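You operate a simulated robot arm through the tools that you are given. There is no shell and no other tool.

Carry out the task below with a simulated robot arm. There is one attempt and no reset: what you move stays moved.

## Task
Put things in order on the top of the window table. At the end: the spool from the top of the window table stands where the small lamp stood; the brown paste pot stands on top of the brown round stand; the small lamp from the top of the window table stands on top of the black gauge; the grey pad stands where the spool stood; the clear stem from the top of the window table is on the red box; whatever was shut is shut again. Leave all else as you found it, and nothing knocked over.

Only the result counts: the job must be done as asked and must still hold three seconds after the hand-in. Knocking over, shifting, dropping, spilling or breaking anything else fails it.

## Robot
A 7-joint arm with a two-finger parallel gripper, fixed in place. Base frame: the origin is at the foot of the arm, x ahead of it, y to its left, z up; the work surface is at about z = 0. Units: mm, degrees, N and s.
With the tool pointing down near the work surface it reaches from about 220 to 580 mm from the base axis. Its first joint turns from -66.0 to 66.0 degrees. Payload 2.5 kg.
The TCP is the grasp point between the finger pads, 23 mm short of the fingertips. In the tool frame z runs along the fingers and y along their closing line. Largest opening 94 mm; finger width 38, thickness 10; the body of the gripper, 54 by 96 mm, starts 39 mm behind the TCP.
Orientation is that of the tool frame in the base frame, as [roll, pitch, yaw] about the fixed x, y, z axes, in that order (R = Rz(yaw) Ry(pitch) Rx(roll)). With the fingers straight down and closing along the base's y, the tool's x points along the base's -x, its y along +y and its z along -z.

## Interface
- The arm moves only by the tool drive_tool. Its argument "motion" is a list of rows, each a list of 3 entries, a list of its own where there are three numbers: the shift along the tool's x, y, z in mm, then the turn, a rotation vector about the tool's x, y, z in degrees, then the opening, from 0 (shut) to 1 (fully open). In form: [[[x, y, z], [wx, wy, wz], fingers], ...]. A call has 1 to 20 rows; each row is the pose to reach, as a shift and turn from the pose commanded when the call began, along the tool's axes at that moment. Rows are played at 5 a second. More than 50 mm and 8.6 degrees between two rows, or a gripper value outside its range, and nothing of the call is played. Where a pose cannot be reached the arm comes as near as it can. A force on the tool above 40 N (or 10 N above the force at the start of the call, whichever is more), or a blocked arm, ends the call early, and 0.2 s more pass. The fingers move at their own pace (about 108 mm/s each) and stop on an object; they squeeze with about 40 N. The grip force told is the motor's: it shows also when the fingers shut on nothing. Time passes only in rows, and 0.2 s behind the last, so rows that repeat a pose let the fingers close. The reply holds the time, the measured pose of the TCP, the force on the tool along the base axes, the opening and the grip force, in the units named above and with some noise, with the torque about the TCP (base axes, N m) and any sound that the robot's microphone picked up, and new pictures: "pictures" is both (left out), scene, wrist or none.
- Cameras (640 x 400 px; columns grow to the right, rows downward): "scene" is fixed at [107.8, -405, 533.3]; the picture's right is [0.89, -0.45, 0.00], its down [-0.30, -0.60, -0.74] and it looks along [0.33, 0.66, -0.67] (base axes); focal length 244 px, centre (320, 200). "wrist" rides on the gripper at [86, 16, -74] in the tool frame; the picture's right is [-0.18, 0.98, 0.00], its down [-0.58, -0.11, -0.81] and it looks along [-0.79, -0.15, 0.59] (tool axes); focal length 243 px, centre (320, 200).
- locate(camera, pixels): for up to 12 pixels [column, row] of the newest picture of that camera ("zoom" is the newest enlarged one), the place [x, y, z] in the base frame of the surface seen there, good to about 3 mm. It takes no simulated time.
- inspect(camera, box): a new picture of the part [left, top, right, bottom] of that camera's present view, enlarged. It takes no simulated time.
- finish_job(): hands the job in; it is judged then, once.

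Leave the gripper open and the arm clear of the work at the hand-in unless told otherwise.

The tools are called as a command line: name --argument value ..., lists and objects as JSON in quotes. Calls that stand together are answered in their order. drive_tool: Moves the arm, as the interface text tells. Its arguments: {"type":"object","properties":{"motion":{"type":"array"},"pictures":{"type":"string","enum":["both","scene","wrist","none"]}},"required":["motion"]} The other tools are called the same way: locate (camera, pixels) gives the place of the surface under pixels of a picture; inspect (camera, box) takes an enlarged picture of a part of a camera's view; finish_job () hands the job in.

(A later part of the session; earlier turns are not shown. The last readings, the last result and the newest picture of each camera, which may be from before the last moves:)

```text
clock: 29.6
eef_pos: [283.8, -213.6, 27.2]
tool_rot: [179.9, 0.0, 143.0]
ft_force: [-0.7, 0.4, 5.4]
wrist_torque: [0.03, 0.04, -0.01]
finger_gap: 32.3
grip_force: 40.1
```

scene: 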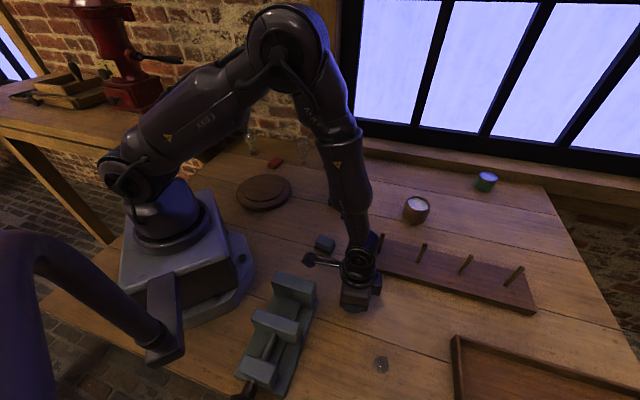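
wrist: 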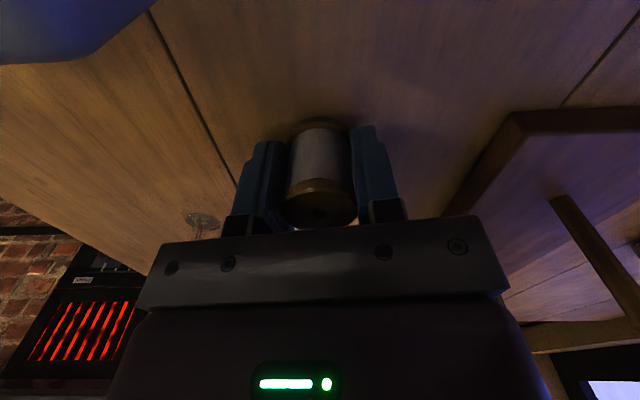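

The force of 5 N shows the spool is resting on the table. I open gradually, then lift straight up.

drive_tool --motion '[[[0, 0, -0.4], [0, 0, 0], 0.33], [[0, 0, -0.4], [0, 0, 0], 0.35], [[0, 0, -0.4], [0, 0, 0], 0.38], [[0, 0, -0.4], [0, 0, 0], 0.5], [[0, 0, -0.4], [0, 0, 0], 0.8], [[0, 0, -0.4], [0, 0, 0], 1], [[0, 0, -0.4], [0, 0, 0], 1], [[0, 0, -20], [0, 0, 0], 1], [[0, 0, -60], [0, 0, 0], 1], [[0, 0, -100], [0, 0, 0], 1], [[0, 0, -130], [0, 0, 0], 1], [[0, 0, -130], [0, 0, 0], 1]]'

inspect --camera "wrist" --box '[260, 0, 380, 120]'

```text
clock: 32.2
eef_pos: [283.0, -213.1, 157.1]
tool_rot: [-180.0, -0.1, 143.1]
ft_force: [0.1, 0.4, -0.8]
wrist_torque: [0.0, 0.01, 0.0]
finger_gap: 94.1
grip_force: 0.1
```

scene: 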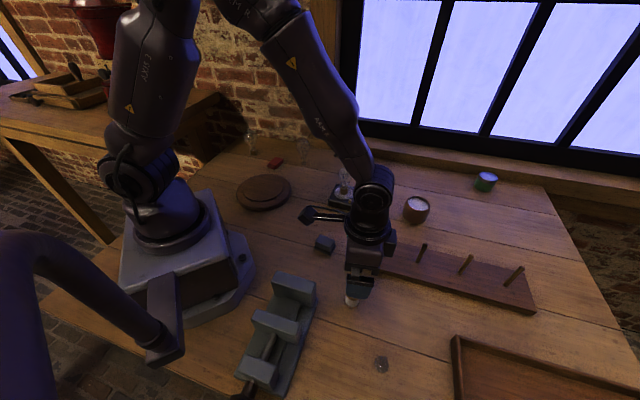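
wrist: 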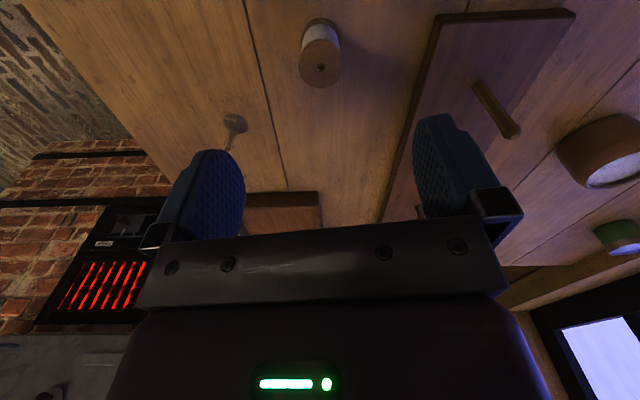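

```text
3.33 times, centred on (320, 60) of wrist
```

zoom: 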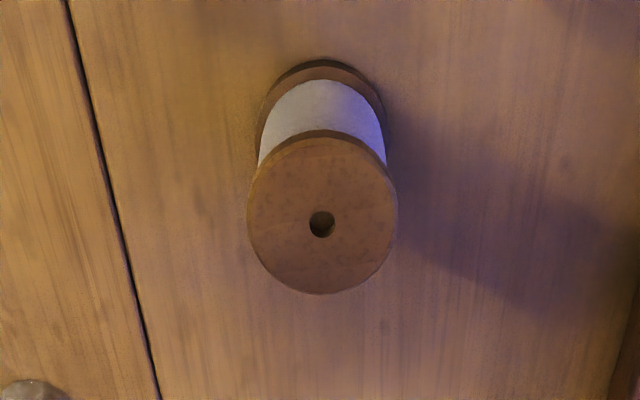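

The spool stands upright on the lamp's old spot. Next I move above the grey pad near (296,-60) for a close look.

drive_tool --motion '[[[16, 26, 0], [0, 0, -5.2], 1], [[33, 52, 0], [0, 0, -10.4], 1], [[49, 78, 0], [0, 0, -15.6], 1], [[65, 104, 0], [0, 0, -20.8], 1], [[82, 130, 0], [0, 0, -26], 1], [[82, 130, 0], [0, 0, -26], 1]]'

inspect --camera "wrist" --box '[260, 0, 380, 120]'

```text
clock: 33.6
eef_pos: [297.1, -59.5, 157.6]
tool_rot: [180.0, 0.0, 169.1]
ft_force: [0.0, -0.7, -0.5]
wrist_torque: [0.01, -0.01, -0.01]
finger_gap: 94.2
grip_force: 0.1
```

scene: 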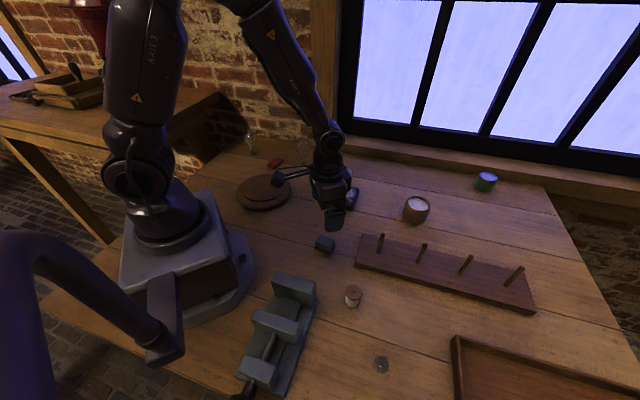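
wrist: 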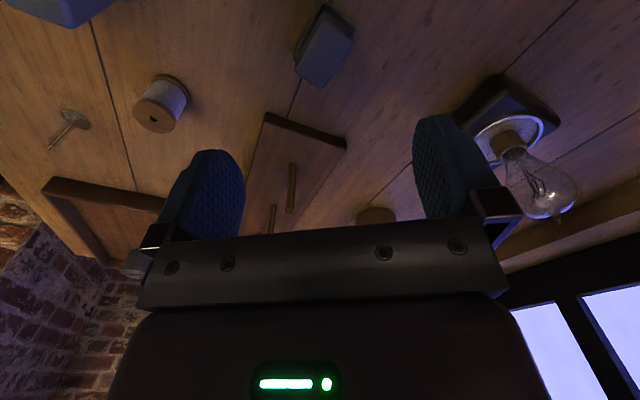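

```text
3.33 times, centred on (320, 60) of wrist
```

zoom: 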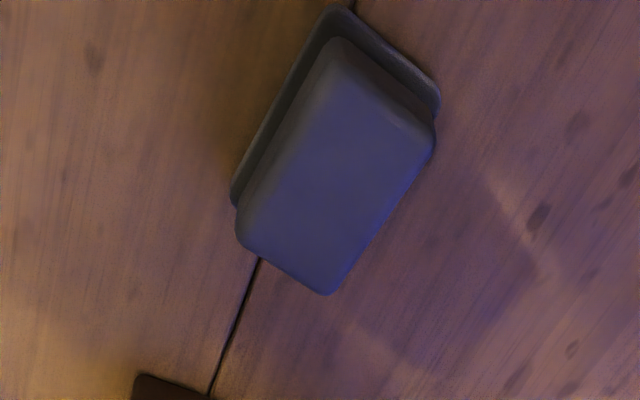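

The pad lies slightly turned, with top-face corners near (324,15), (353,39), (321,85) and (297,71). I locate points on it to get its centre and direction.

locate --camera "wrist" --pixels '[[325, 21], [348, 40], [321, 82], [300, 69], [323, 52], [336, 30], [335, 62], [312, 44], [310, 76], [352, 36], [324, 4], [293, 60]]'

inspect --camera "scene" --box '[305, 225, 345, 260]'

```text
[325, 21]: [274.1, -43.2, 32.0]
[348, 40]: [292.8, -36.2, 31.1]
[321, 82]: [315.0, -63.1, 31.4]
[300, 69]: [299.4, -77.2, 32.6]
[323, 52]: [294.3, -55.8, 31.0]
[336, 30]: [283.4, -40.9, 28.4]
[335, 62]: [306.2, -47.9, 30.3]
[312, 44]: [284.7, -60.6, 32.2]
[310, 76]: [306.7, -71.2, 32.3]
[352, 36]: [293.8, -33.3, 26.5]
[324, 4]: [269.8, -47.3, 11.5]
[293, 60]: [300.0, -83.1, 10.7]
```

```text
11.43 times, centred on (325, 242) of scene
```

zoom: 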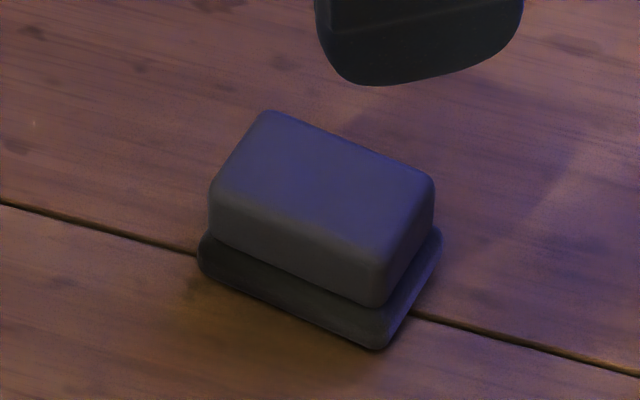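

The pad's centre is about (296.5,-55), its long axis runs at about -54.5°, and it is roughly 44 x 28 mm and 32 mm high. I turn the tool so that the fingers close across its narrow side.

drive_tool --motion '[[[1.4, 4.1, 0], [0, 0, 7.3], 1], [[1.4, 4.1, 5], [0, 0, 14.6], 1], [[1.4, 4.1, 10], [0, 0, 21.8], 1], [[1.4, 4.1, 20], [0, 0, 29], 1], [[1.4, 4.1, 30], [0, 0, 36.3], 1], [[1.4, 4.1, 40], [0, 0, 43.6], 1], [[1.4, 4.1, 40], [0, 0, 43.6], 1]]'

inspect --camera "wrist" --box '[240, 0, 400, 160]'

```text
clock: 35.2
eef_pos: [295.8, -56.4, 117.1]
tool_rot: [180.0, 0.1, 125.3]
ft_force: [-0.8, 0.0, -0.7]
wrist_torque: [-0.02, 0.01, 0.02]
finger_gap: 93.9
grip_force: 0.0
```

scene: 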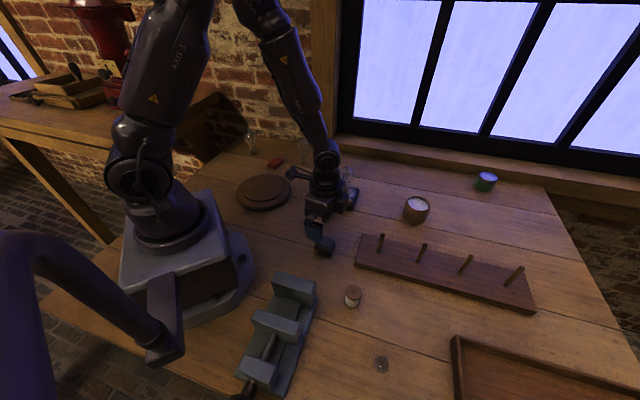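
wrist: 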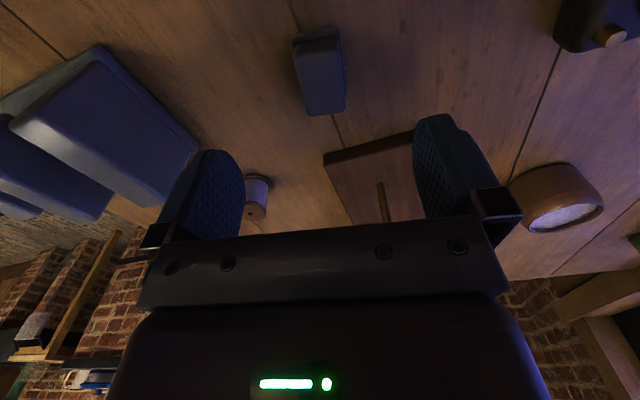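

```text
2.50 times, centred on (320, 80) of wrist
```

zoom: 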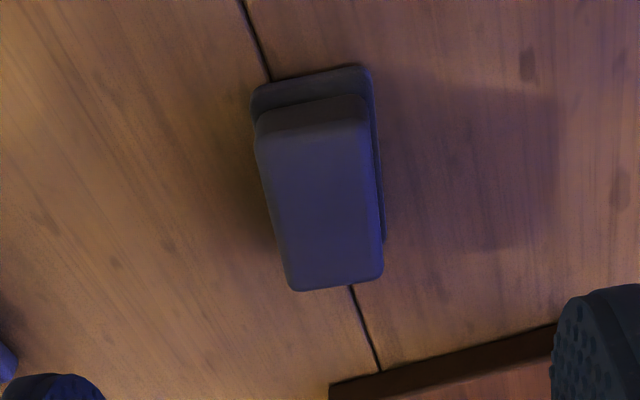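

The pad is aligned with the fingers and centred at about (320,82). I descend to z≈26 so that the pads reach its lower rim.

drive_tool --motion '[[[1.8, 0.5, 30], [0, 0, 0], 1], [[1.8, 0.5, 55], [0, 0, 0], 1], [[1.8, 0.5, 75], [0, 0, 0], 1], [[1.8, 0.5, 86], [0, 0, 0], 1], [[1.8, 0.5, 91], [0, 0, 0], 1], [[1.8, 0.5, 91], [0, 0, 0], 1]]'

```text
clock: 36.6
eef_pos: [294.2, -54.5, 26.2]
tool_rot: [-180.0, 0.0, 125.4]
ft_force: [0.0, -0.3, 0.3]
wrist_torque: [-0.01, -0.01, -0.01]
finger_gap: 94.2
grip_force: 0.0
```

scene: 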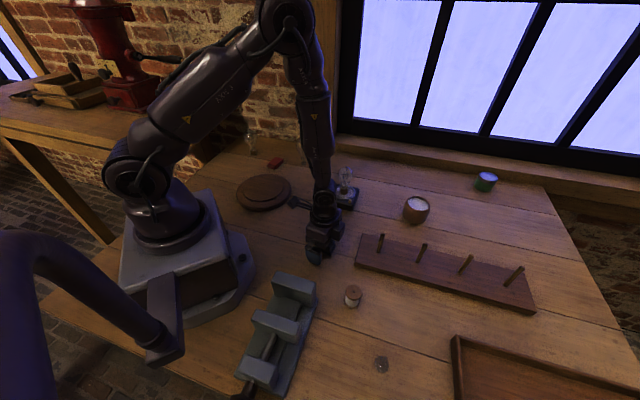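
wrist: 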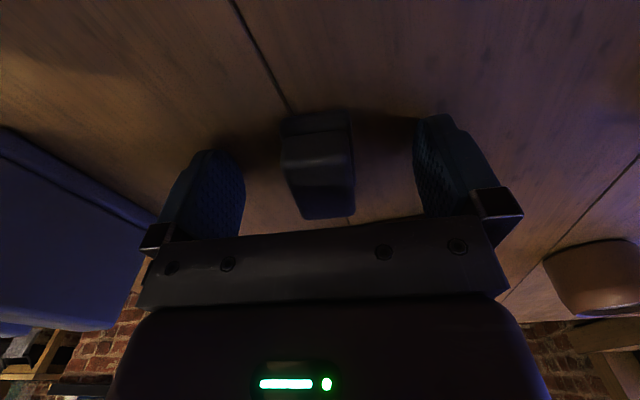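

The pad sits centred between the fingers. I close slowly.

drive_tool --motion '[[[0, 0, 0], [0, 0, 0], 0.6], [[0, 0, 0], [0, 0, 0], 0.45], [[0, 0, 0], [0, 0, 0], 0.41], [[0, 0, 0], [0, 0, 0], 0.38], [[0, 0, 0], [0, 0, 0], 0.36], [[0, 0, 0], [0, 0, 0], 0.34], [[0, 0, 0], [0, 0, 0], 0.32], [[0, 0, 0], [0, 0, 0], 0.3], [[0, 0, 0], [0, 0, 0], 0.3]]'

```text
clock: 38.6
eef_pos: [295.0, -55.4, 26.9]
tool_rot: [180.0, 0.0, 125.4]
ft_force: [0.3, 1.0, 0.9]
wrist_torque: [0.01, 0.01, -0.01]
finger_gap: 32.8
grip_force: 40.0
```

scene: 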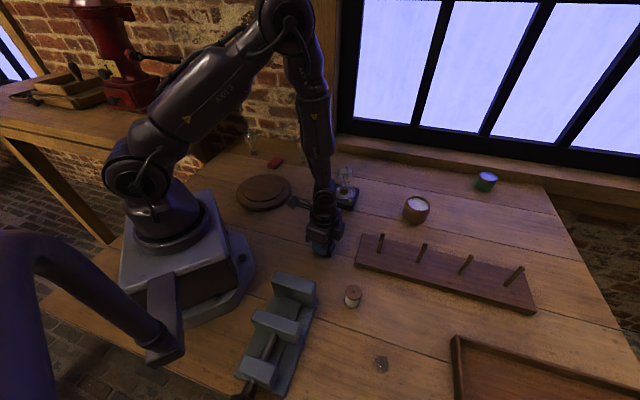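
wrist: 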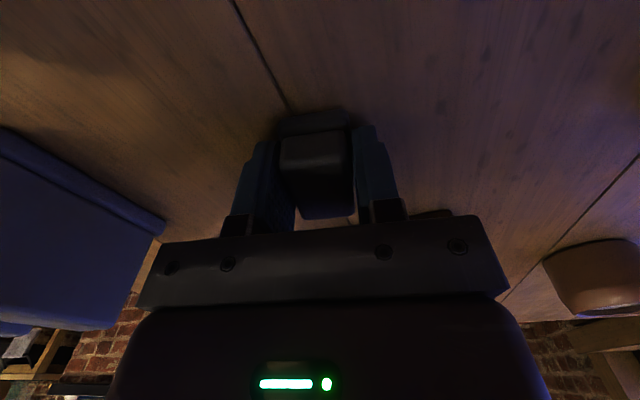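

The pad is held at a 32.8 mm gap. I lift it and carry it, without turning it, to the spool's old spot at (298.5,84).

drive_tool --motion '[[[0, 0, -5], [0, 0, 0], 0.3], [[0, 0, -30], [0, 0, 0], 0.3], [[0, 0, -70], [0, 0, 0], 0.3], [[18, 14, -90], [0, 0, 0], 0.3], [[37, 28, -90], [0, 0, 0], 0.3], [[55, 42, -90], [0, 0, 0], 0.3], [[74, 56, -90], [0, 0, 0], 0.3], [[93, 70, -90], [0, 0, 0], 0.3], [[111, 83.6, -90], [0, 0, 0], 0.3], [[111, 83.6, -90], [0, 0, 0], 0.3]]'

```text
clock: 40.8
eef_pos: [298.9, 84.0, 116.1]
tool_rot: [180.0, 0.1, 125.4]
ft_force: [0.0, -0.1, -0.3]
wrist_torque: [0.0, 0.03, 0.0]
finger_gap: 32.3
grip_force: 39.5
```

scene: 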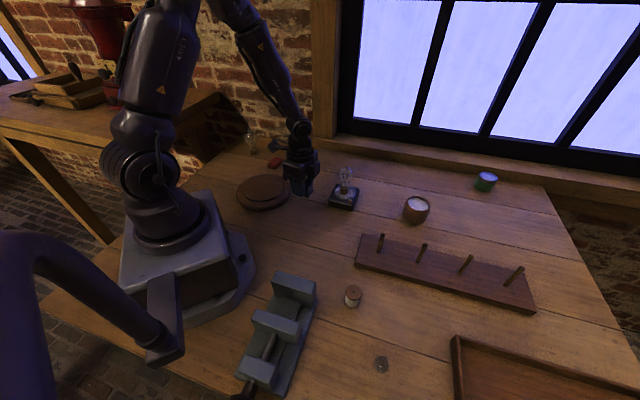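
wrist: 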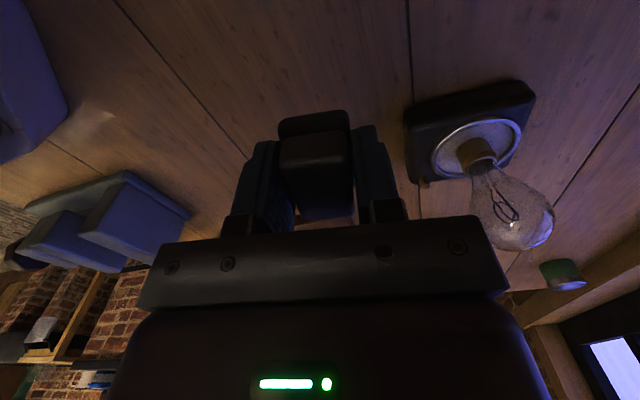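

The pad is held over the spot. I lower it nearly to the table, then creep to contact.

drive_tool --motion '[[[0, 0, 30], [0, 0, 0], 0.3], [[0, 0, 60], [0, 0, 0], 0.3], [[0, 0, 78], [0, 0, 0], 0.3], [[0, 0, 85], [0, 0, 0], 0.3], [[0, 0, 87], [0, 0, 0], 0.3], [[0, 0, 88], [0, 0, 0], 0.3], [[0, 0, 89], [0, 0, 0], 0.3], [[0, 0, 89], [0, 0, 0], 0.3]]' --pictures "none"

drive_tool --motion '[[[0, 0, 1], [0, 0, 0], 0.3], [[0, 0, 1], [0, 0, 0], 0.3]]' --pictures "none"

```text
clock: 42.6
eef_pos: [300.2, 85.1, 27.5]
tool_rot: [179.9, -0.1, 125.4]
ft_force: [0.1, -0.6, -0.7]
wrist_torque: [0.02, 0.0, -0.03]
finger_gap: 32.9
grip_force: 39.9
```

```text
clock: 43.2
eef_pos: [299.8, 84.4, 26.3]
tool_rot: [180.0, 0.0, 125.5]
ft_force: [-0.5, -1.0, -0.2]
wrist_torque: [0.02, -0.01, -0.02]
finger_gap: 32.7
grip_force: 39.7
```

No contact at z=26.3. I go down another millimetre.

drive_tool --motion '[[[0, 0, 0.6], [0, 0, 0], 0.3], [[0, 0, 0.6], [0, 0, 0], 0.3]]' --pictures "none"

```text
clock: 43.8
eef_pos: [298.2, 84.6, 26.3]
tool_rot: [180.0, -0.1, 125.4]
ft_force: [-4.4, -2.5, 22.6]
wrist_torque: [-0.11, 0.11, -0.02]
finger_gap: 32.6
grip_force: 39.5
```

Contact at 22 N. I ease up 0.8 mm, open gradually and lift clear.

drive_tool --motion '[[[0, 0, -0.7], [0, 0, 0], 0.3], [[0, 0, -0.7], [0, 0, 0], 0.33], [[0, 0, -0.7], [0, 0, 0], 0.35], [[0, 0, -0.7], [0, 0, 0], 0.38], [[0, 0, -0.7], [0, 0, 0], 0.5], [[0, 0, -0.7], [0, 0, 0], 0.8], [[0, 0, -0.7], [0, 0, 0], 1], [[0, 0, -0.7], [0, 0, 0], 1], [[0, 0, -20], [0, 0, 0], 1], [[0, 0, -60], [0, 0, 0], 1], [[0, 0, -105], [0, 0, 0], 1], [[0, 0, -150], [0, 0, 0], 1], [[0, 0, -190], [0, 0, 0], 1], [[0, 0, -190], [0, 0, 0], 1]]'

inspect --camera "scene" --box '[240, 140, 400, 260]'

```text
clock: 46.8
eef_pos: [299.9, 84.9, 216.0]
tool_rot: [-180.0, -0.1, 125.4]
ft_force: [0.6, 0.2, 0.1]
wrist_torque: [0.02, -0.02, 0.01]
finger_gap: 94.0
grip_force: 0.0
```

scene: 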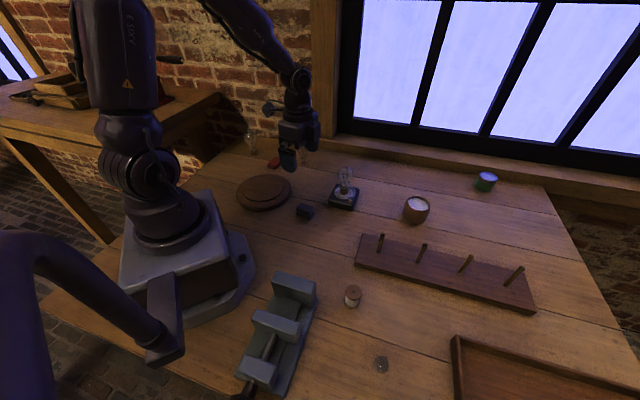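
wrist: 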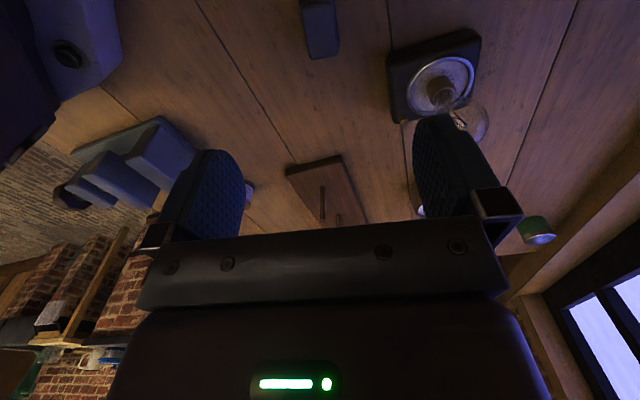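

```text
3.33 times, centred on (320, 200) of scene
```

zoom: 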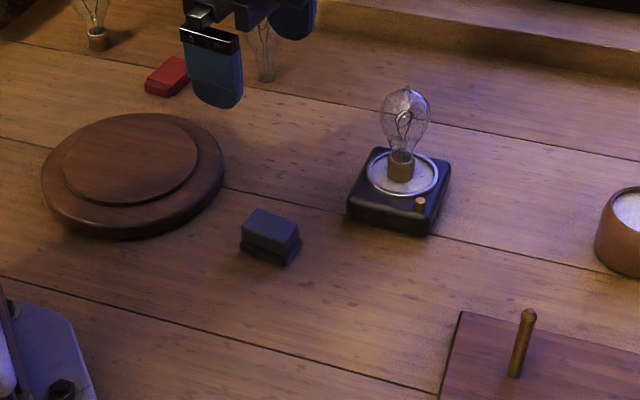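

The pad stands on the spool's old spot. Next is the clear stem; I move over (268,-338) to look at it closely.

drive_tool --motion '[[[-33, -27, 0], [0, 0, 0], 1], [[-65, -54, 0], [0, 0, 0], 1], [[-98, -81, 0], [0, 0, 0], 1], [[-130, -108, 0], [0, 0, 0], 1], [[-163, -135.5, 0], [0, 0, 0], 1], [[-196, -163, 0], [0, 0, 0], 1], [[-228, -190, 0], [0, 0, 0], 1], [[-261, -217, 0], [0, 0, 0], 1], [[-294, -244, 10], [0, 0, 0], 1], [[-326, -271, 30], [0, 0, 0], 1], [[-326, -271, 56], [0, 0, 0], 1], [[-326, -271, 56], [0, 0, 0], 1]]'

inspect --camera "wrist" --box '[270, 0, 370, 100]'

```text
clock: 49.4
eef_pos: [267.5, -337.4, 159.6]
tool_rot: [180.0, 0.0, 125.3]
ft_force: [-0.1, 1.4, 0.6]
wrist_torque: [-0.01, 0.03, -0.01]
finger_gap: 94.0
grip_force: 0.1
```

scene: 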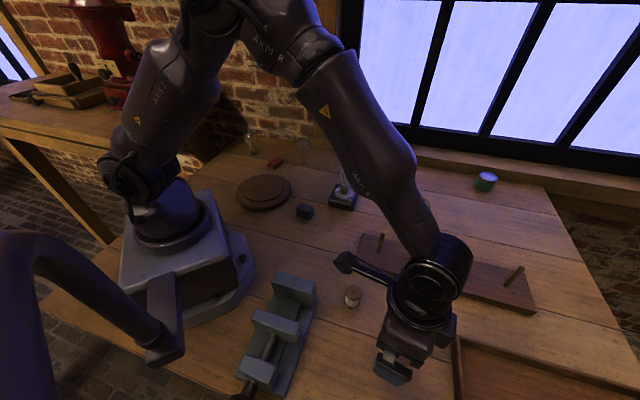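
wrist: 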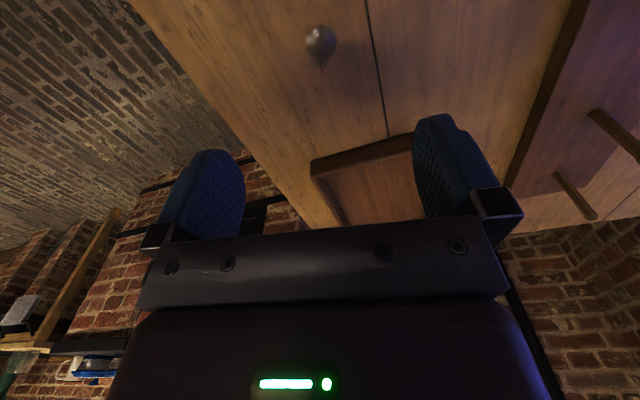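

```text
4.00 times, centred on (320, 50) of wrist
```

zoom: 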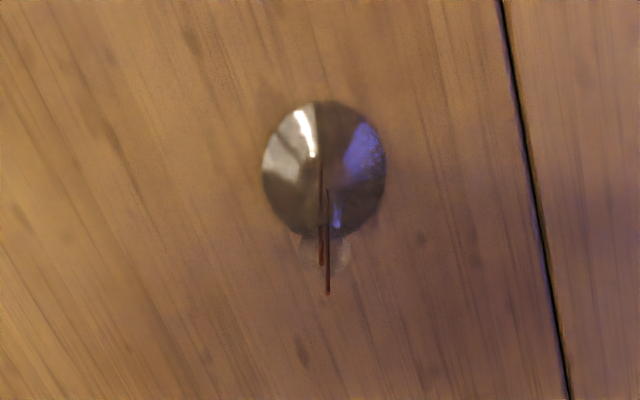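

The flare's centre is near (269.5,-339), and the wires reach up to about z≈52. I lower to z≈84 for a more level view before gripping the tube.

drive_tool --motion '[[[-2.5, 1, 25], [0, 0, 0], 1], [[-2.5, 1, 50], [0, 0, 0], 1], [[-2.5, 1, 68], [0, 0, 0], 1], [[-2.5, 1, 76], [0, 0, 0], 1], [[-2.5, 1, 76], [0, 0, 0], 1]]' --pictures "wrist"

inspect --camera "wrist" --box '[270, 70, 370, 180]'

```text
clock: 50.6
eef_pos: [269.1, -340.7, 83.4]
tool_rot: [-180.0, 0.0, 125.4]
ft_force: [-0.8, 0.5, 0.1]
wrist_torque: [-0.04, -0.01, -0.03]
finger_gap: 94.2
grip_force: 0.2
```

wrist: 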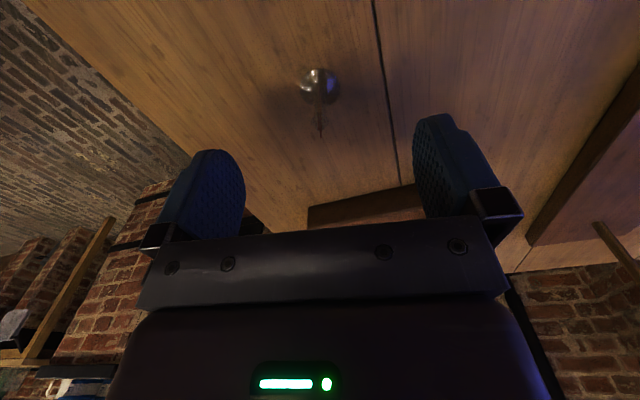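

```text
3.64 times, centred on (320, 125) of wrist
```

zoom: 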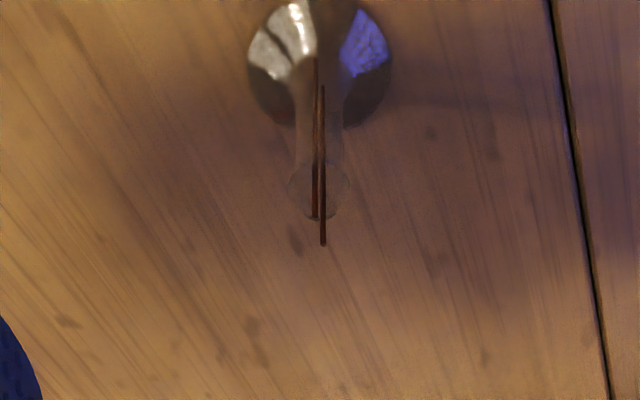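

The TCP is directly over the flare. The tube's top is at z≈38, the wire tips at z≈51, and the tube is about 9 mm thick. I descend to z≈38 and narrow the fingers part way.

drive_tool --motion '[[[0, 0, 20], [0, 0, 0], 1], [[0, 0, 35], [0, 0, 0], 0.8], [[0, 0, 45], [0, 0, 0], 0.6], [[0, 0, 45], [0, 0, 0], 0.4], [[0, 0, 45], [0, 0, 0], 0.25], [[0, 0, 45], [0, 0, 0], 0.2], [[0, 0, 45], [0, 0, 0], 0.2]]' --pictures "wrist"

inspect --camera "wrist" --box '[260, 90, 380, 240]'

```text
clock: 52.2
eef_pos: [267.8, -338.7, 39.3]
tool_rot: [-180.0, 0.0, 125.4]
ft_force: [-0.3, -0.6, -0.4]
wrist_torque: [-0.02, -0.01, -0.01]
finger_gap: 19.2
grip_force: 0.1
```

wrist: 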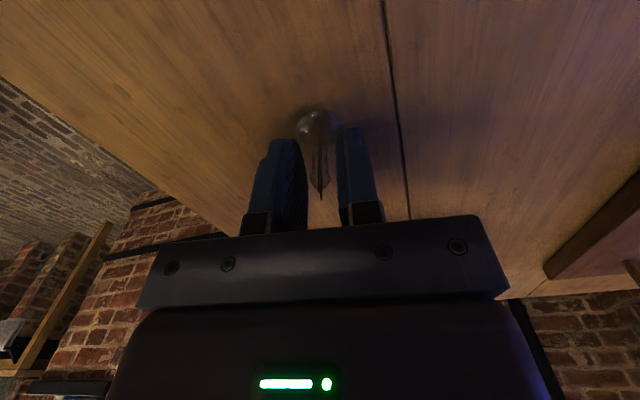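

```text
2.67 times, centred on (320, 165) of wrist
```

zoom: 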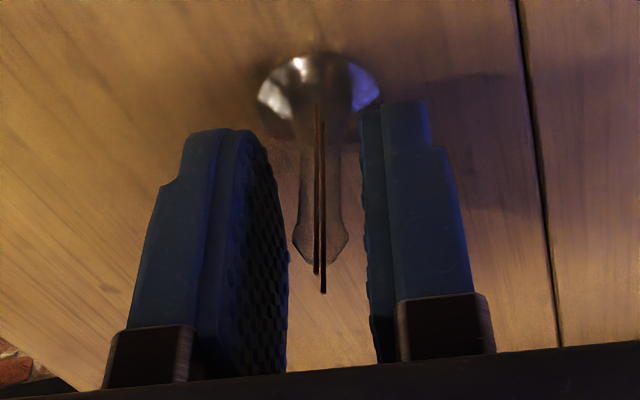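

The tube stands centred between the pads with its bulge near pad height. I close in small steps.

drive_tool --motion '[[[0, 0, 0], [0, 0, 0], 0.16], [[0, 0, 0], [0, 0, 0], 0.13], [[0, 0, 0], [0, 0, 0], 0.115], [[0, 0, 0], [0, 0, 0], 0.105], [[0, 0, 0], [0, 0, 0], 0.095], [[0, 0, 0], [0, 0, 0], 0.09], [[0, 0, 0], [0, 0, 0], 0.09]]' --pictures "none"

```text
clock: 53.8
eef_pos: [269.7, -340.3, 38.4]
tool_rot: [179.9, 0.0, 125.4]
ft_force: [0.0, -0.3, -0.2]
wrist_torque: [0.0, 0.0, 0.03]
finger_gap: 9.1
grip_force: 1.1
```

The gap is 9.1 mm with only about 1 N of grip. I tighten a little more.

drive_tool --motion '[[[0, 0, 0], [0, 0, 0], 0.085], [[0, 0, 0], [0, 0, 0], 0.08], [[0, 0, 0], [0, 0, 0], 0.08]]' --pictures "wrist"

inspect --camera "wrist" --box '[260, 90, 380, 240]'

```text
clock: 54.6
eef_pos: [268.9, -339.5, 39.0]
tool_rot: [179.9, -0.1, 125.4]
ft_force: [-0.1, 0.0, -0.2]
wrist_torque: [0.03, 0.02, -0.01]
finger_gap: 8.7
grip_force: 0.8
```

wrist: 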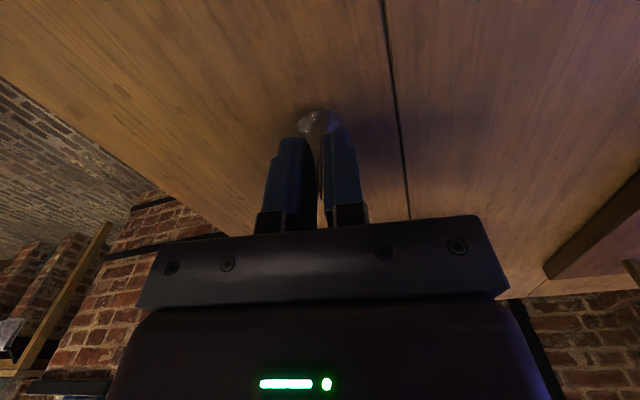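

```text
2.67 times, centred on (320, 165) of wrist
```

zoom: 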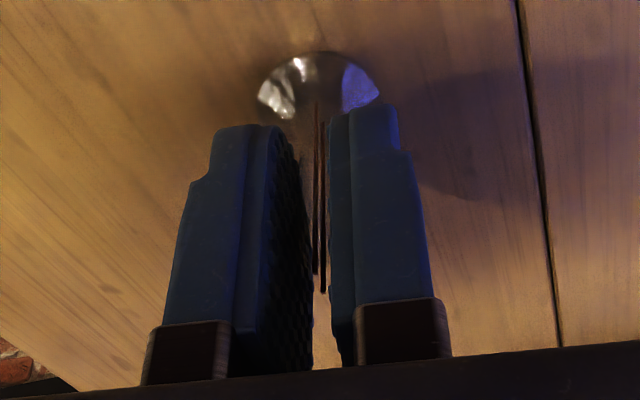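

The gap lags the command, so contact is beginning. I tighten further in small steps.

drive_tool --motion '[[[0, 0, 0], [0, 0, 0], 0.075], [[0, 0, 0], [0, 0, 0], 0.07], [[0, 0, 0], [0, 0, 0], 0.07]]' --pictures "none"

drive_tool --motion '[[[0, 0, 0], [0, 0, 0], 0.065], [[0, 0, 0], [0, 0, 0], 0.06], [[0, 0, 0], [0, 0, 0], 0.06]]' --pictures "none"

```text
clock: 55.4
eef_pos: [269.1, -339.2, 37.9]
tool_rot: [180.0, 0.0, 125.4]
ft_force: [-0.2, 0.5, 0.2]
wrist_torque: [-0.01, 0.0, 0.0]
finger_gap: 8.2
grip_force: 10.9
```

```text
clock: 56.2
eef_pos: [269.5, -338.4, 38.2]
tool_rot: [-180.0, 0.0, 125.4]
ft_force: [-0.4, 0.4, -0.3]
wrist_torque: [-0.01, -0.01, 0.02]
finger_gap: 6.7
grip_force: 40.3
```

Grip force jumped to 40 N, so I back the command off to 0.07 and look.

drive_tool --motion '[[[0, 0, 0], [0, 0, 0], 0.067], [[0, 0, 0], [0, 0, 0], 0.067]]' --pictures "wrist"

inspect --camera "wrist" --box '[260, 90, 380, 240]'

```text
clock: 56.8
eef_pos: [269.5, -340.2, 38.2]
tool_rot: [180.0, 0.0, 125.4]
ft_force: [-0.6, 0.0, 0.1]
wrist_torque: [0.02, 0.02, 0.02]
finger_gap: 7.5
grip_force: 40.0
```

wrist: 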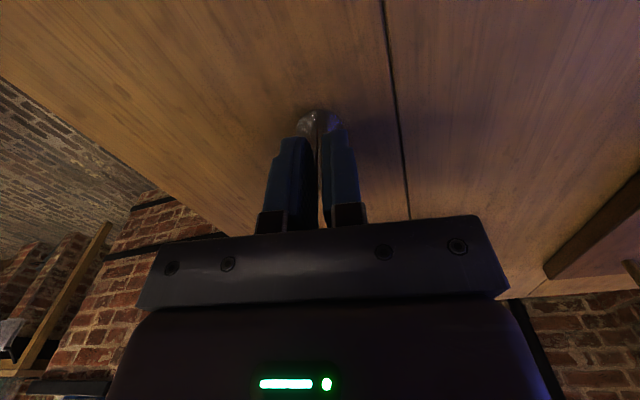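

```text
2.67 times, centred on (320, 165) of wrist
```

zoom: 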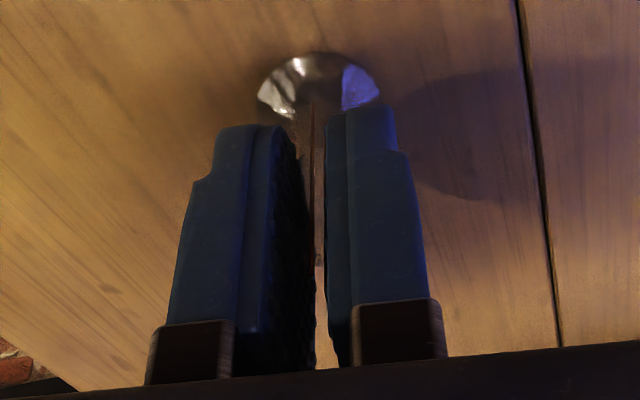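

The stem has turned slightly about its axis, its flat part now lying against the pads, and the flare is intact. I relax a touch and lift a little to check the hold.

drive_tool --motion '[[[0, 0, 0], [0, 0, 0], 0.07], [[0, 0, -3], [0, 0, 0], 0.07], [[0, 0, -10], [0, 0, 0], 0.07], [[0, 0, -20], [0, 0, 0], 0.07], [[0, 0, -20], [0, 0, 0], 0.07]]' --pictures "wrist"

inspect --camera "wrist" --box '[260, 90, 380, 240]'

```text
clock: 58.0
eef_pos: [268.9, -340.0, 60.5]
tool_rot: [-179.9, 0.0, 125.3]
ft_force: [-0.7, -0.5, 0.1]
wrist_torque: [0.0, 0.01, 0.01]
finger_gap: 7.6
grip_force: 40.3
```

wrist: 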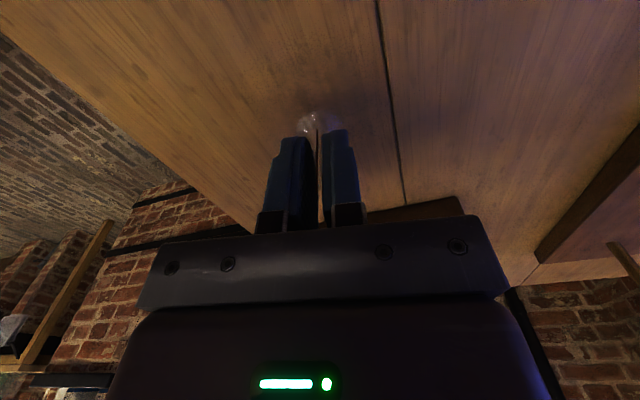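

```text
2.67 times, centred on (320, 165) of wrist
```

zoom: 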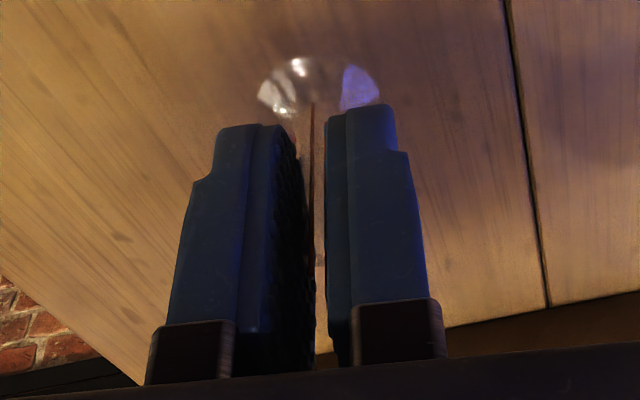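

The stem lifts cleanly. I raise it to about z=220.

drive_tool --motion '[[[0, 0, -30], [0, 0, 0], 0.07], [[0, 0, -70], [0, 0, 0], 0.07], [[0, 0, -110], [0, 0, 0], 0.07], [[0, 0, -150], [0, 0, 0], 0.07], [[0, 0, -160], [0, 0, 0], 0.07]]' --pictures "none"

drive_tool --motion '[[[31, 24.5, 0], [0, 0, -5.83], 0.07], [[62, 49, 0], [0, 0, -11.67], 0.07], [[93.1, 73.5, 0], [0, 0, -17.5], 0.07], [[124.1, 98, 0], [0, 0, -23.3], 0.07], [[155.2, 122.5, 0], [0, 0, -29.2], 0.07], [[186.2, 147, 0], [0, 0, -35], 0.07], [[217.2, 171.5, 0], [0, 0, -40.8], 0.07], [[248.3, 196, 0], [0, 0, -46.7], 0.07], [[279.3, 220.5, 0], [0, 0, -52.5], 0.07], [[310.3, 245, 0], [0, 0, -58.3], 0.07], [[341.4, 269.5, 0], [0, 0, -64.2], 0.07], [[372.4, 294, 0], [0, 0, -70], 0.07], [[403.4, 318.5, 0], [0, 0, -75.8], 0.07], [[434.5, 343, 0], [0, 0, -81.7], 0.07], [[465.5, 367.5, 0], [0, 0, -87.5], 0.07], [[496.5, 392, 0], [0, 0, -93.3], 0.07], [[527.6, 416.5, 0], [0, 0, -99.2], 0.07], [[558.6, 441, 0], [0, 0, -105], 0.07], [[558.6, 441, 0], [0, 0, -105], 0.07]]'

```text
clock: 59.2
eef_pos: [269.3, -338.4, 218.7]
tool_rot: [-180.0, 0.0, 125.3]
ft_force: [-0.3, -0.4, -0.5]
wrist_torque: [0.0, 0.0, 0.01]
finger_gap: 7.7
grip_force: 40.4
```

```text
clock: 63.2
eef_pos: [304.3, 371.6, 219.8]
tool_rot: [-179.9, 0.0, -129.5]
ft_force: [-0.2, 0.1, -0.7]
wrist_torque: [0.01, 0.01, -0.02]
finger_gap: 7.2
grip_force: 39.9
```

scene: 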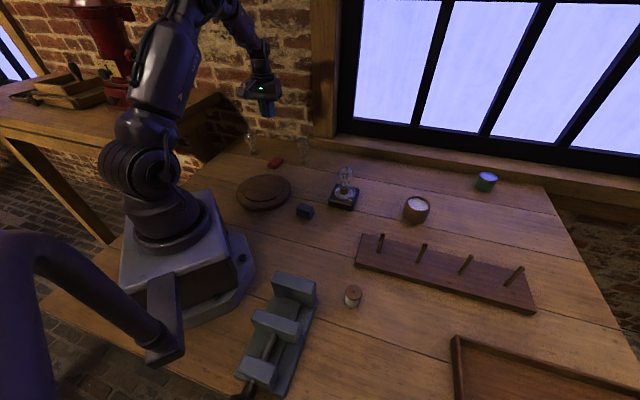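
wrist: 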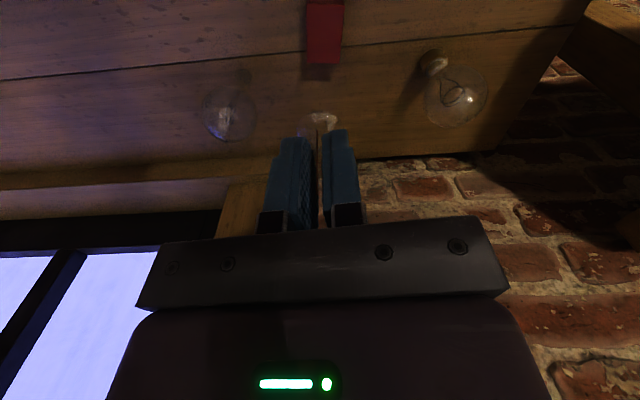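

The red box shows at (324,32) in the wrist view. The two big bulbs stand to either side. I zoom and locate the box top.

inspect --camera "wrist" --box '[280, 0, 370, 90]'

inspect --camera "scene" --box '[255, 145, 305, 180]'

locate --camera "wrist" --pixels '[[312, 8], [336, 8], [312, 55], [336, 55], [324, 30], [324, 72], [340, 60], [341, 10], [308, 60]]'

locate --camera "scene" --pixels '[[276, 158], [282, 160], [270, 166], [275, 162], [274, 167], [278, 165], [270, 164], [272, 168]]'

```text
4.44 times, centred on (325, 45) of wrist
```

zoom: 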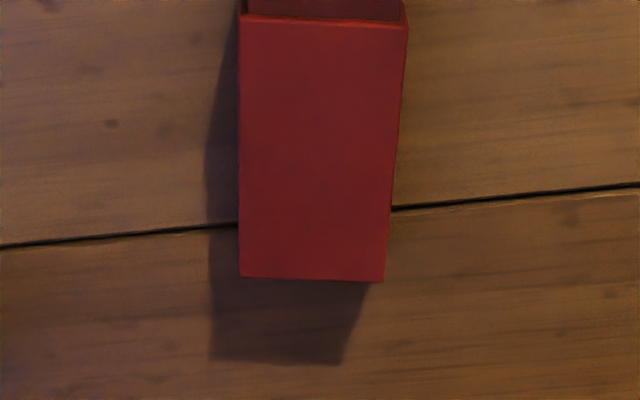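

```text
11.43 times, centred on (280, 162) of scene
```

zoom: 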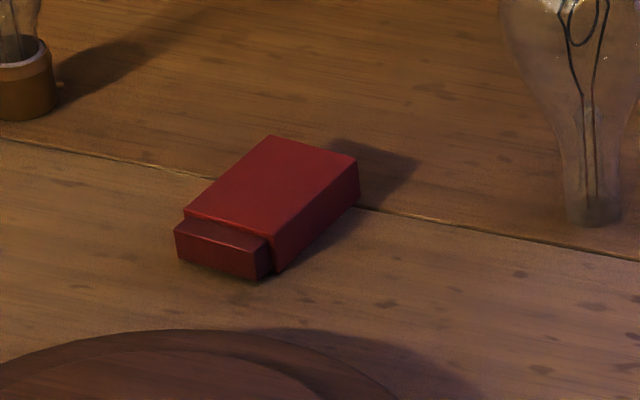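

```text
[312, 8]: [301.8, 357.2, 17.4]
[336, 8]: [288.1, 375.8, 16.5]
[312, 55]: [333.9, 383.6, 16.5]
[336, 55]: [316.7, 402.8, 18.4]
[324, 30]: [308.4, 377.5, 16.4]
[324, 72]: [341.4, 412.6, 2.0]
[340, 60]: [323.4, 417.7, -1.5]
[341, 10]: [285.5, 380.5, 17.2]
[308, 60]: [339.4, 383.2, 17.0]
```

```text
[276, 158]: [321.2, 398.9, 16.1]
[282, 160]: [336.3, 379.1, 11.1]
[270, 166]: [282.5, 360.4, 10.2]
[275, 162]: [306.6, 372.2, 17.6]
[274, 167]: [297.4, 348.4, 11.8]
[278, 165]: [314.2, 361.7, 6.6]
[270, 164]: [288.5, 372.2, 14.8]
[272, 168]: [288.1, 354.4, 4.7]
```

The box's sleeve top is centred at about (311.5,380.5,17) and measures about 53 x 35 mm. I centre over it and lower the stem to a few mm above the top.

drive_tool --motion '[[[-11.4, 0, 20], [0, 0, 0], 0.07], [[-11.4, 0, 60], [0, 0, 0], 0.07], [[-11.4, 0, 95], [0, 0, 0], 0.07], [[-11.4, 0, 125], [0, 0, 0], 0.07], [[-11.4, 0, 145], [0, 0, 0], 0.07], [[-11.4, 0, 157], [0, 0, 0], 0.07], [[-11.4, 0, 157], [0, 0, 0], 0.07]]'

inspect --camera "scene" --box '[240, 100, 330, 180]'

inspect --camera "wrist" --box '[260, 60, 380, 180]'

```text
clock: 64.8
eef_pos: [312.3, 379.7, 61.4]
tool_rot: [-180.0, -0.1, -129.7]
ft_force: [-0.3, 0.5, 0.9]
wrist_torque: [-0.03, 0.03, 0.01]
finger_gap: 7.4
grip_force: 40.3
```

scene: 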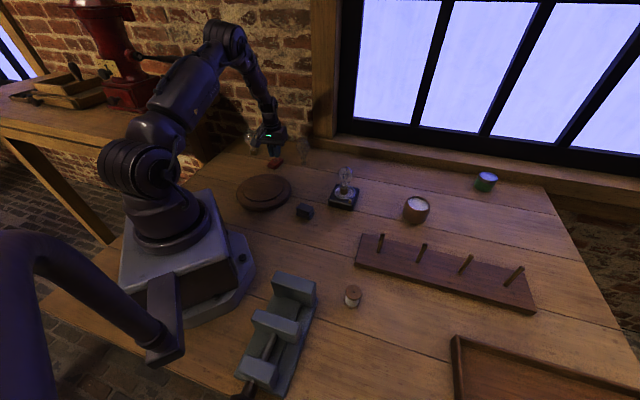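
wrist: 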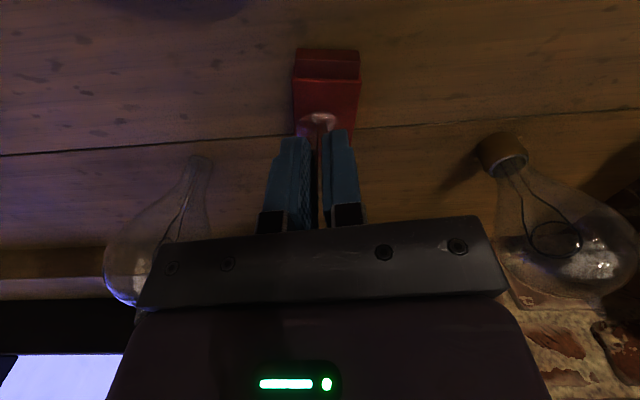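

```text
5.00 times, centred on (285, 140) of scene
```

zoom: 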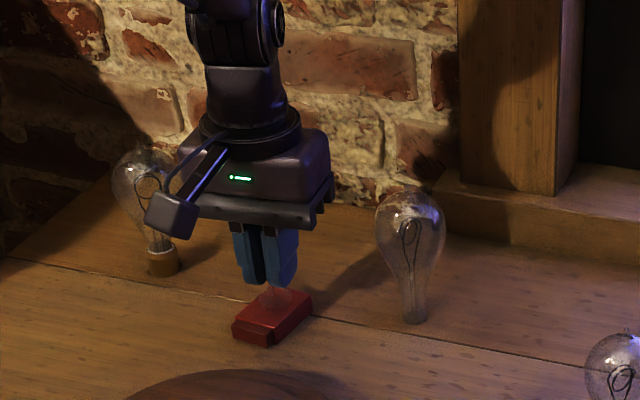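

```text
3.33 times, centred on (320, 120) of wrist
```

zoom: 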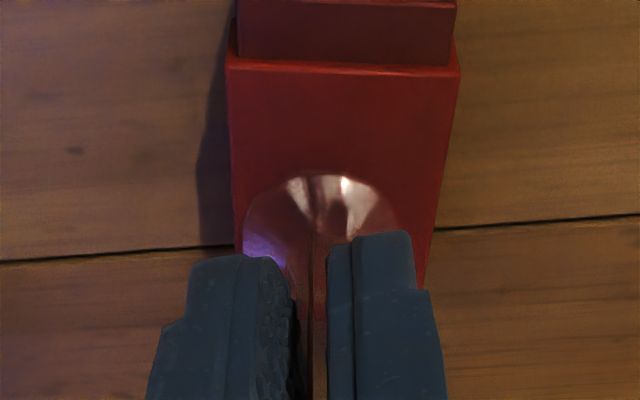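

The stem hangs about 6 mm above the box, centred lengthwise and about 2 mm off sideways. I correct 2 mm and creep down.

drive_tool --motion '[[[0, 2, 0], [0, 0, 0], 0.07], [[0, 2, 2], [0, 0, 0], 0.07], [[0, 2, 3], [0, 0, 0], 0.07], [[0, 2, 4], [0, 0, 0], 0.07], [[0, 2, 4], [0, 0, 0], 0.07]]' --pictures "none"

drive_tool --motion '[[[0, 0, 0.7], [0, 0, 0], 0.07], [[0, 0, 0.7], [0, 0, 0], 0.07]]' --pictures "none"

```text
clock: 66.0
eef_pos: [311.0, 381.6, 58.4]
tool_rot: [-179.9, 0.0, -129.6]
ft_force: [0.1, 0.0, -0.1]
wrist_torque: [0.03, -0.01, -0.02]
finger_gap: 7.7
grip_force: 39.8
```

```text
clock: 66.6
eef_pos: [311.4, 380.2, 57.0]
tool_rot: [-179.9, 0.1, -129.4]
ft_force: [-0.5, -0.1, 0.9]
wrist_torque: [-0.01, -0.01, 0.0]
finger_gap: 7.5
grip_force: 40.0
```

No contact yet at z=57. I continue down in 0.7 mm steps.

drive_tool --motion '[[[0, 0, 0.7], [0, 0, 0], 0.07], [[0, 0, 0.7], [0, 0, 0], 0.07]]' --pictures "none"

drive_tool --motion '[[[0, 0, 0.6], [0, 0, 0], 0.07], [[0, 0, 0.6], [0, 0, 0], 0.07]]' --pictures "wrist"

```text
clock: 67.2
eef_pos: [310.6, 380.9, 56.7]
tool_rot: [-179.9, 0.0, -129.6]
ft_force: [0.0, -0.4, 0.0]
wrist_torque: [0.0, -0.02, 0.02]
finger_gap: 7.4
grip_force: 40.6
```

```text
clock: 67.8
eef_pos: [311.2, 380.9, 55.6]
tool_rot: [179.9, 0.0, -129.7]
ft_force: [-0.2, 0.2, 0.1]
wrist_torque: [-0.01, 0.03, 0.01]
finger_gap: 7.6
grip_force: 40.2
```

wrist: 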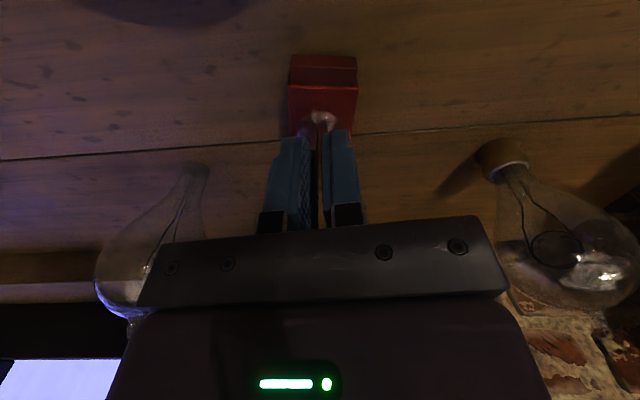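

Still no force at z=55.6. I continue in half-millimetre steps.

drive_tool --motion '[[[0, 0, 0.5], [0, 0, 0], 0.07], [[0, 0, 0.5], [0, 0, 0], 0.07]]' --pictures "none"

drive_tool --motion '[[[0, 0, 0.5], [0, 0, 0], 0.07], [[0, 0, 0.5], [0, 0, 0], 0.07]]' --pictures "none"

```text
clock: 68.4
eef_pos: [311.7, 380.4, 56.0]
tool_rot: [179.9, -0.1, -129.6]
ft_force: [0.6, 0.6, 0.0]
wrist_torque: [-0.04, 0.01, 0.03]
finger_gap: 7.4
grip_force: 40.0
```

```text
clock: 69.0
eef_pos: [311.1, 381.4, 54.3]
tool_rot: [-180.0, 0.0, -129.6]
ft_force: [1.0, 0.9, -0.5]
wrist_torque: [0.03, -0.02, -0.02]
finger_gap: 7.5
grip_force: 39.7
```

Commanded height is about 54.4, so contact should come within a millimetre or so. I continue.

drive_tool --motion '[[[0, 0, 0.5], [0, 0, 0], 0.07], [[0, 0, 0.5], [0, 0, 0], 0.07]]' --pictures "none"

drive_tool --motion '[[[0, 0, 0.5], [0, 0, 0], 0.07], [[0, 0, 0.5], [0, 0, 0], 0.07]]' --pictures "none"

```text
clock: 69.6
eef_pos: [311.9, 381.3, 53.9]
tool_rot: [-179.9, -0.1, -129.5]
ft_force: [0.3, -1.0, 1.3]
wrist_torque: [-0.02, 0.01, 0.0]
finger_gap: 7.4
grip_force: 39.9
```

```text
clock: 70.2
eef_pos: [312.1, 381.3, 54.1]
tool_rot: [180.0, 0.1, -129.6]
ft_force: [0.3, -0.6, 6.7]
wrist_torque: [0.01, -0.01, -0.02]
finger_gap: 7.3
grip_force: 40.0
```

Contact at 6.7 N. I open slowly to a partial opening and look before lifting.

drive_tool --motion '[[[0, 0, -0.3], [0, 0, 0], 0.07], [[0, 0, -0.3], [0, 0, 0], 0.08], [[0, 0, -0.3], [0, 0, 0], 0.09], [[0, 0, -0.3], [0, 0, 0], 0.11], [[0, 0, -0.3], [0, 0, 0], 0.14], [[0, 0, -0.3], [0, 0, 0], 0.2], [[0, 0, -0.3], [0, 0, 0], 0.3], [[0, 0, -0.3], [0, 0, 0], 0.35], [[0, 0, -0.3], [0, 0, 0], 0.35]]' --pictures "wrist"

inspect --camera "wrist" --box '[260, 60, 380, 200]'

```text
clock: 72.2
eef_pos: [309.5, 380.9, 54.2]
tool_rot: [-180.0, 0.0, -129.6]
ft_force: [0.0, -0.1, -0.8]
wrist_torque: [0.02, 0.01, 0.03]
finger_gap: 33.0
grip_force: 0.1
```

wrist: 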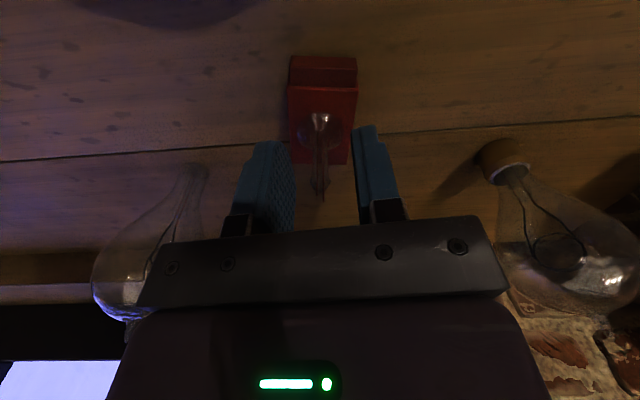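

```text
2.86 times, centred on (320, 130) of wrist
```

zoom: 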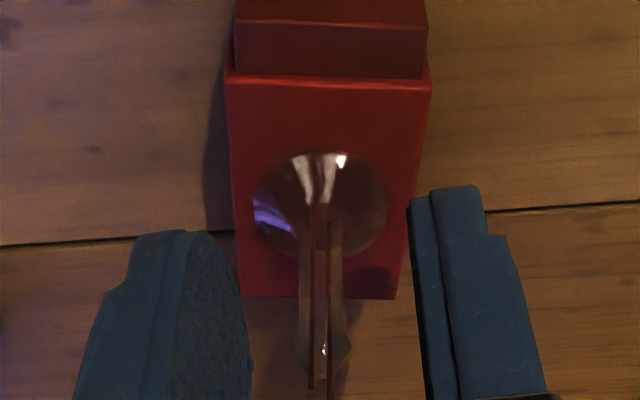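

The stem stands centred on the red box. I lift straight up, then move toward the paste pot for a look.

drive_tool --motion '[[[0, 0, -8], [0, 0, 0], 0.35], [[0, 0, -30], [0, 0, 0], 0.35], [[0, 0, -70], [0, 0, 0], 0.5], [[0, 0, -115], [0, 0, 0], 1], [[0, 0, -160], [0, 0, 0], 1], [[0, 0, -180], [0, 0, 0], 1]]' --pictures "scene"

inspect --camera "scene" --box '[220, 110, 380, 220]'

```text
clock: 73.6
eef_pos: [311.0, 381.6, 234.3]
tool_rot: [-180.0, -0.2, -129.7]
ft_force: [-0.1, 0.3, 0.6]
wrist_torque: [0.01, -0.01, 0.01]
finger_gap: 94.2
grip_force: 0.1
```

scene: 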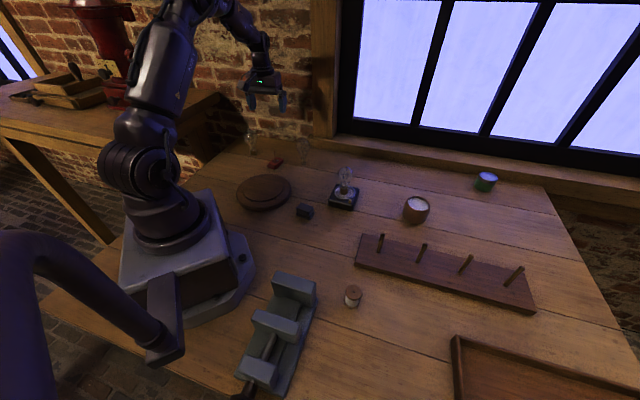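

```text
3.64 times, centred on (300, 165) of scene
```

zoom: 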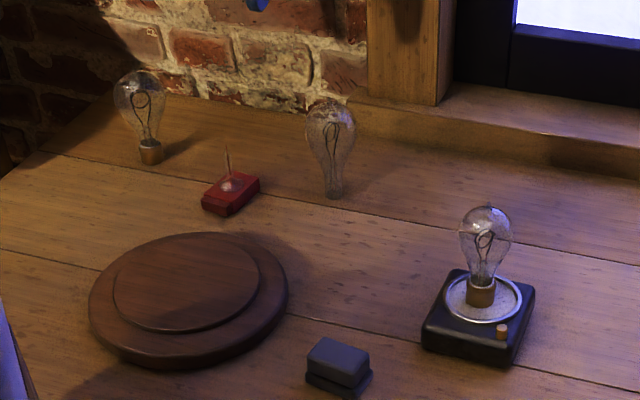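

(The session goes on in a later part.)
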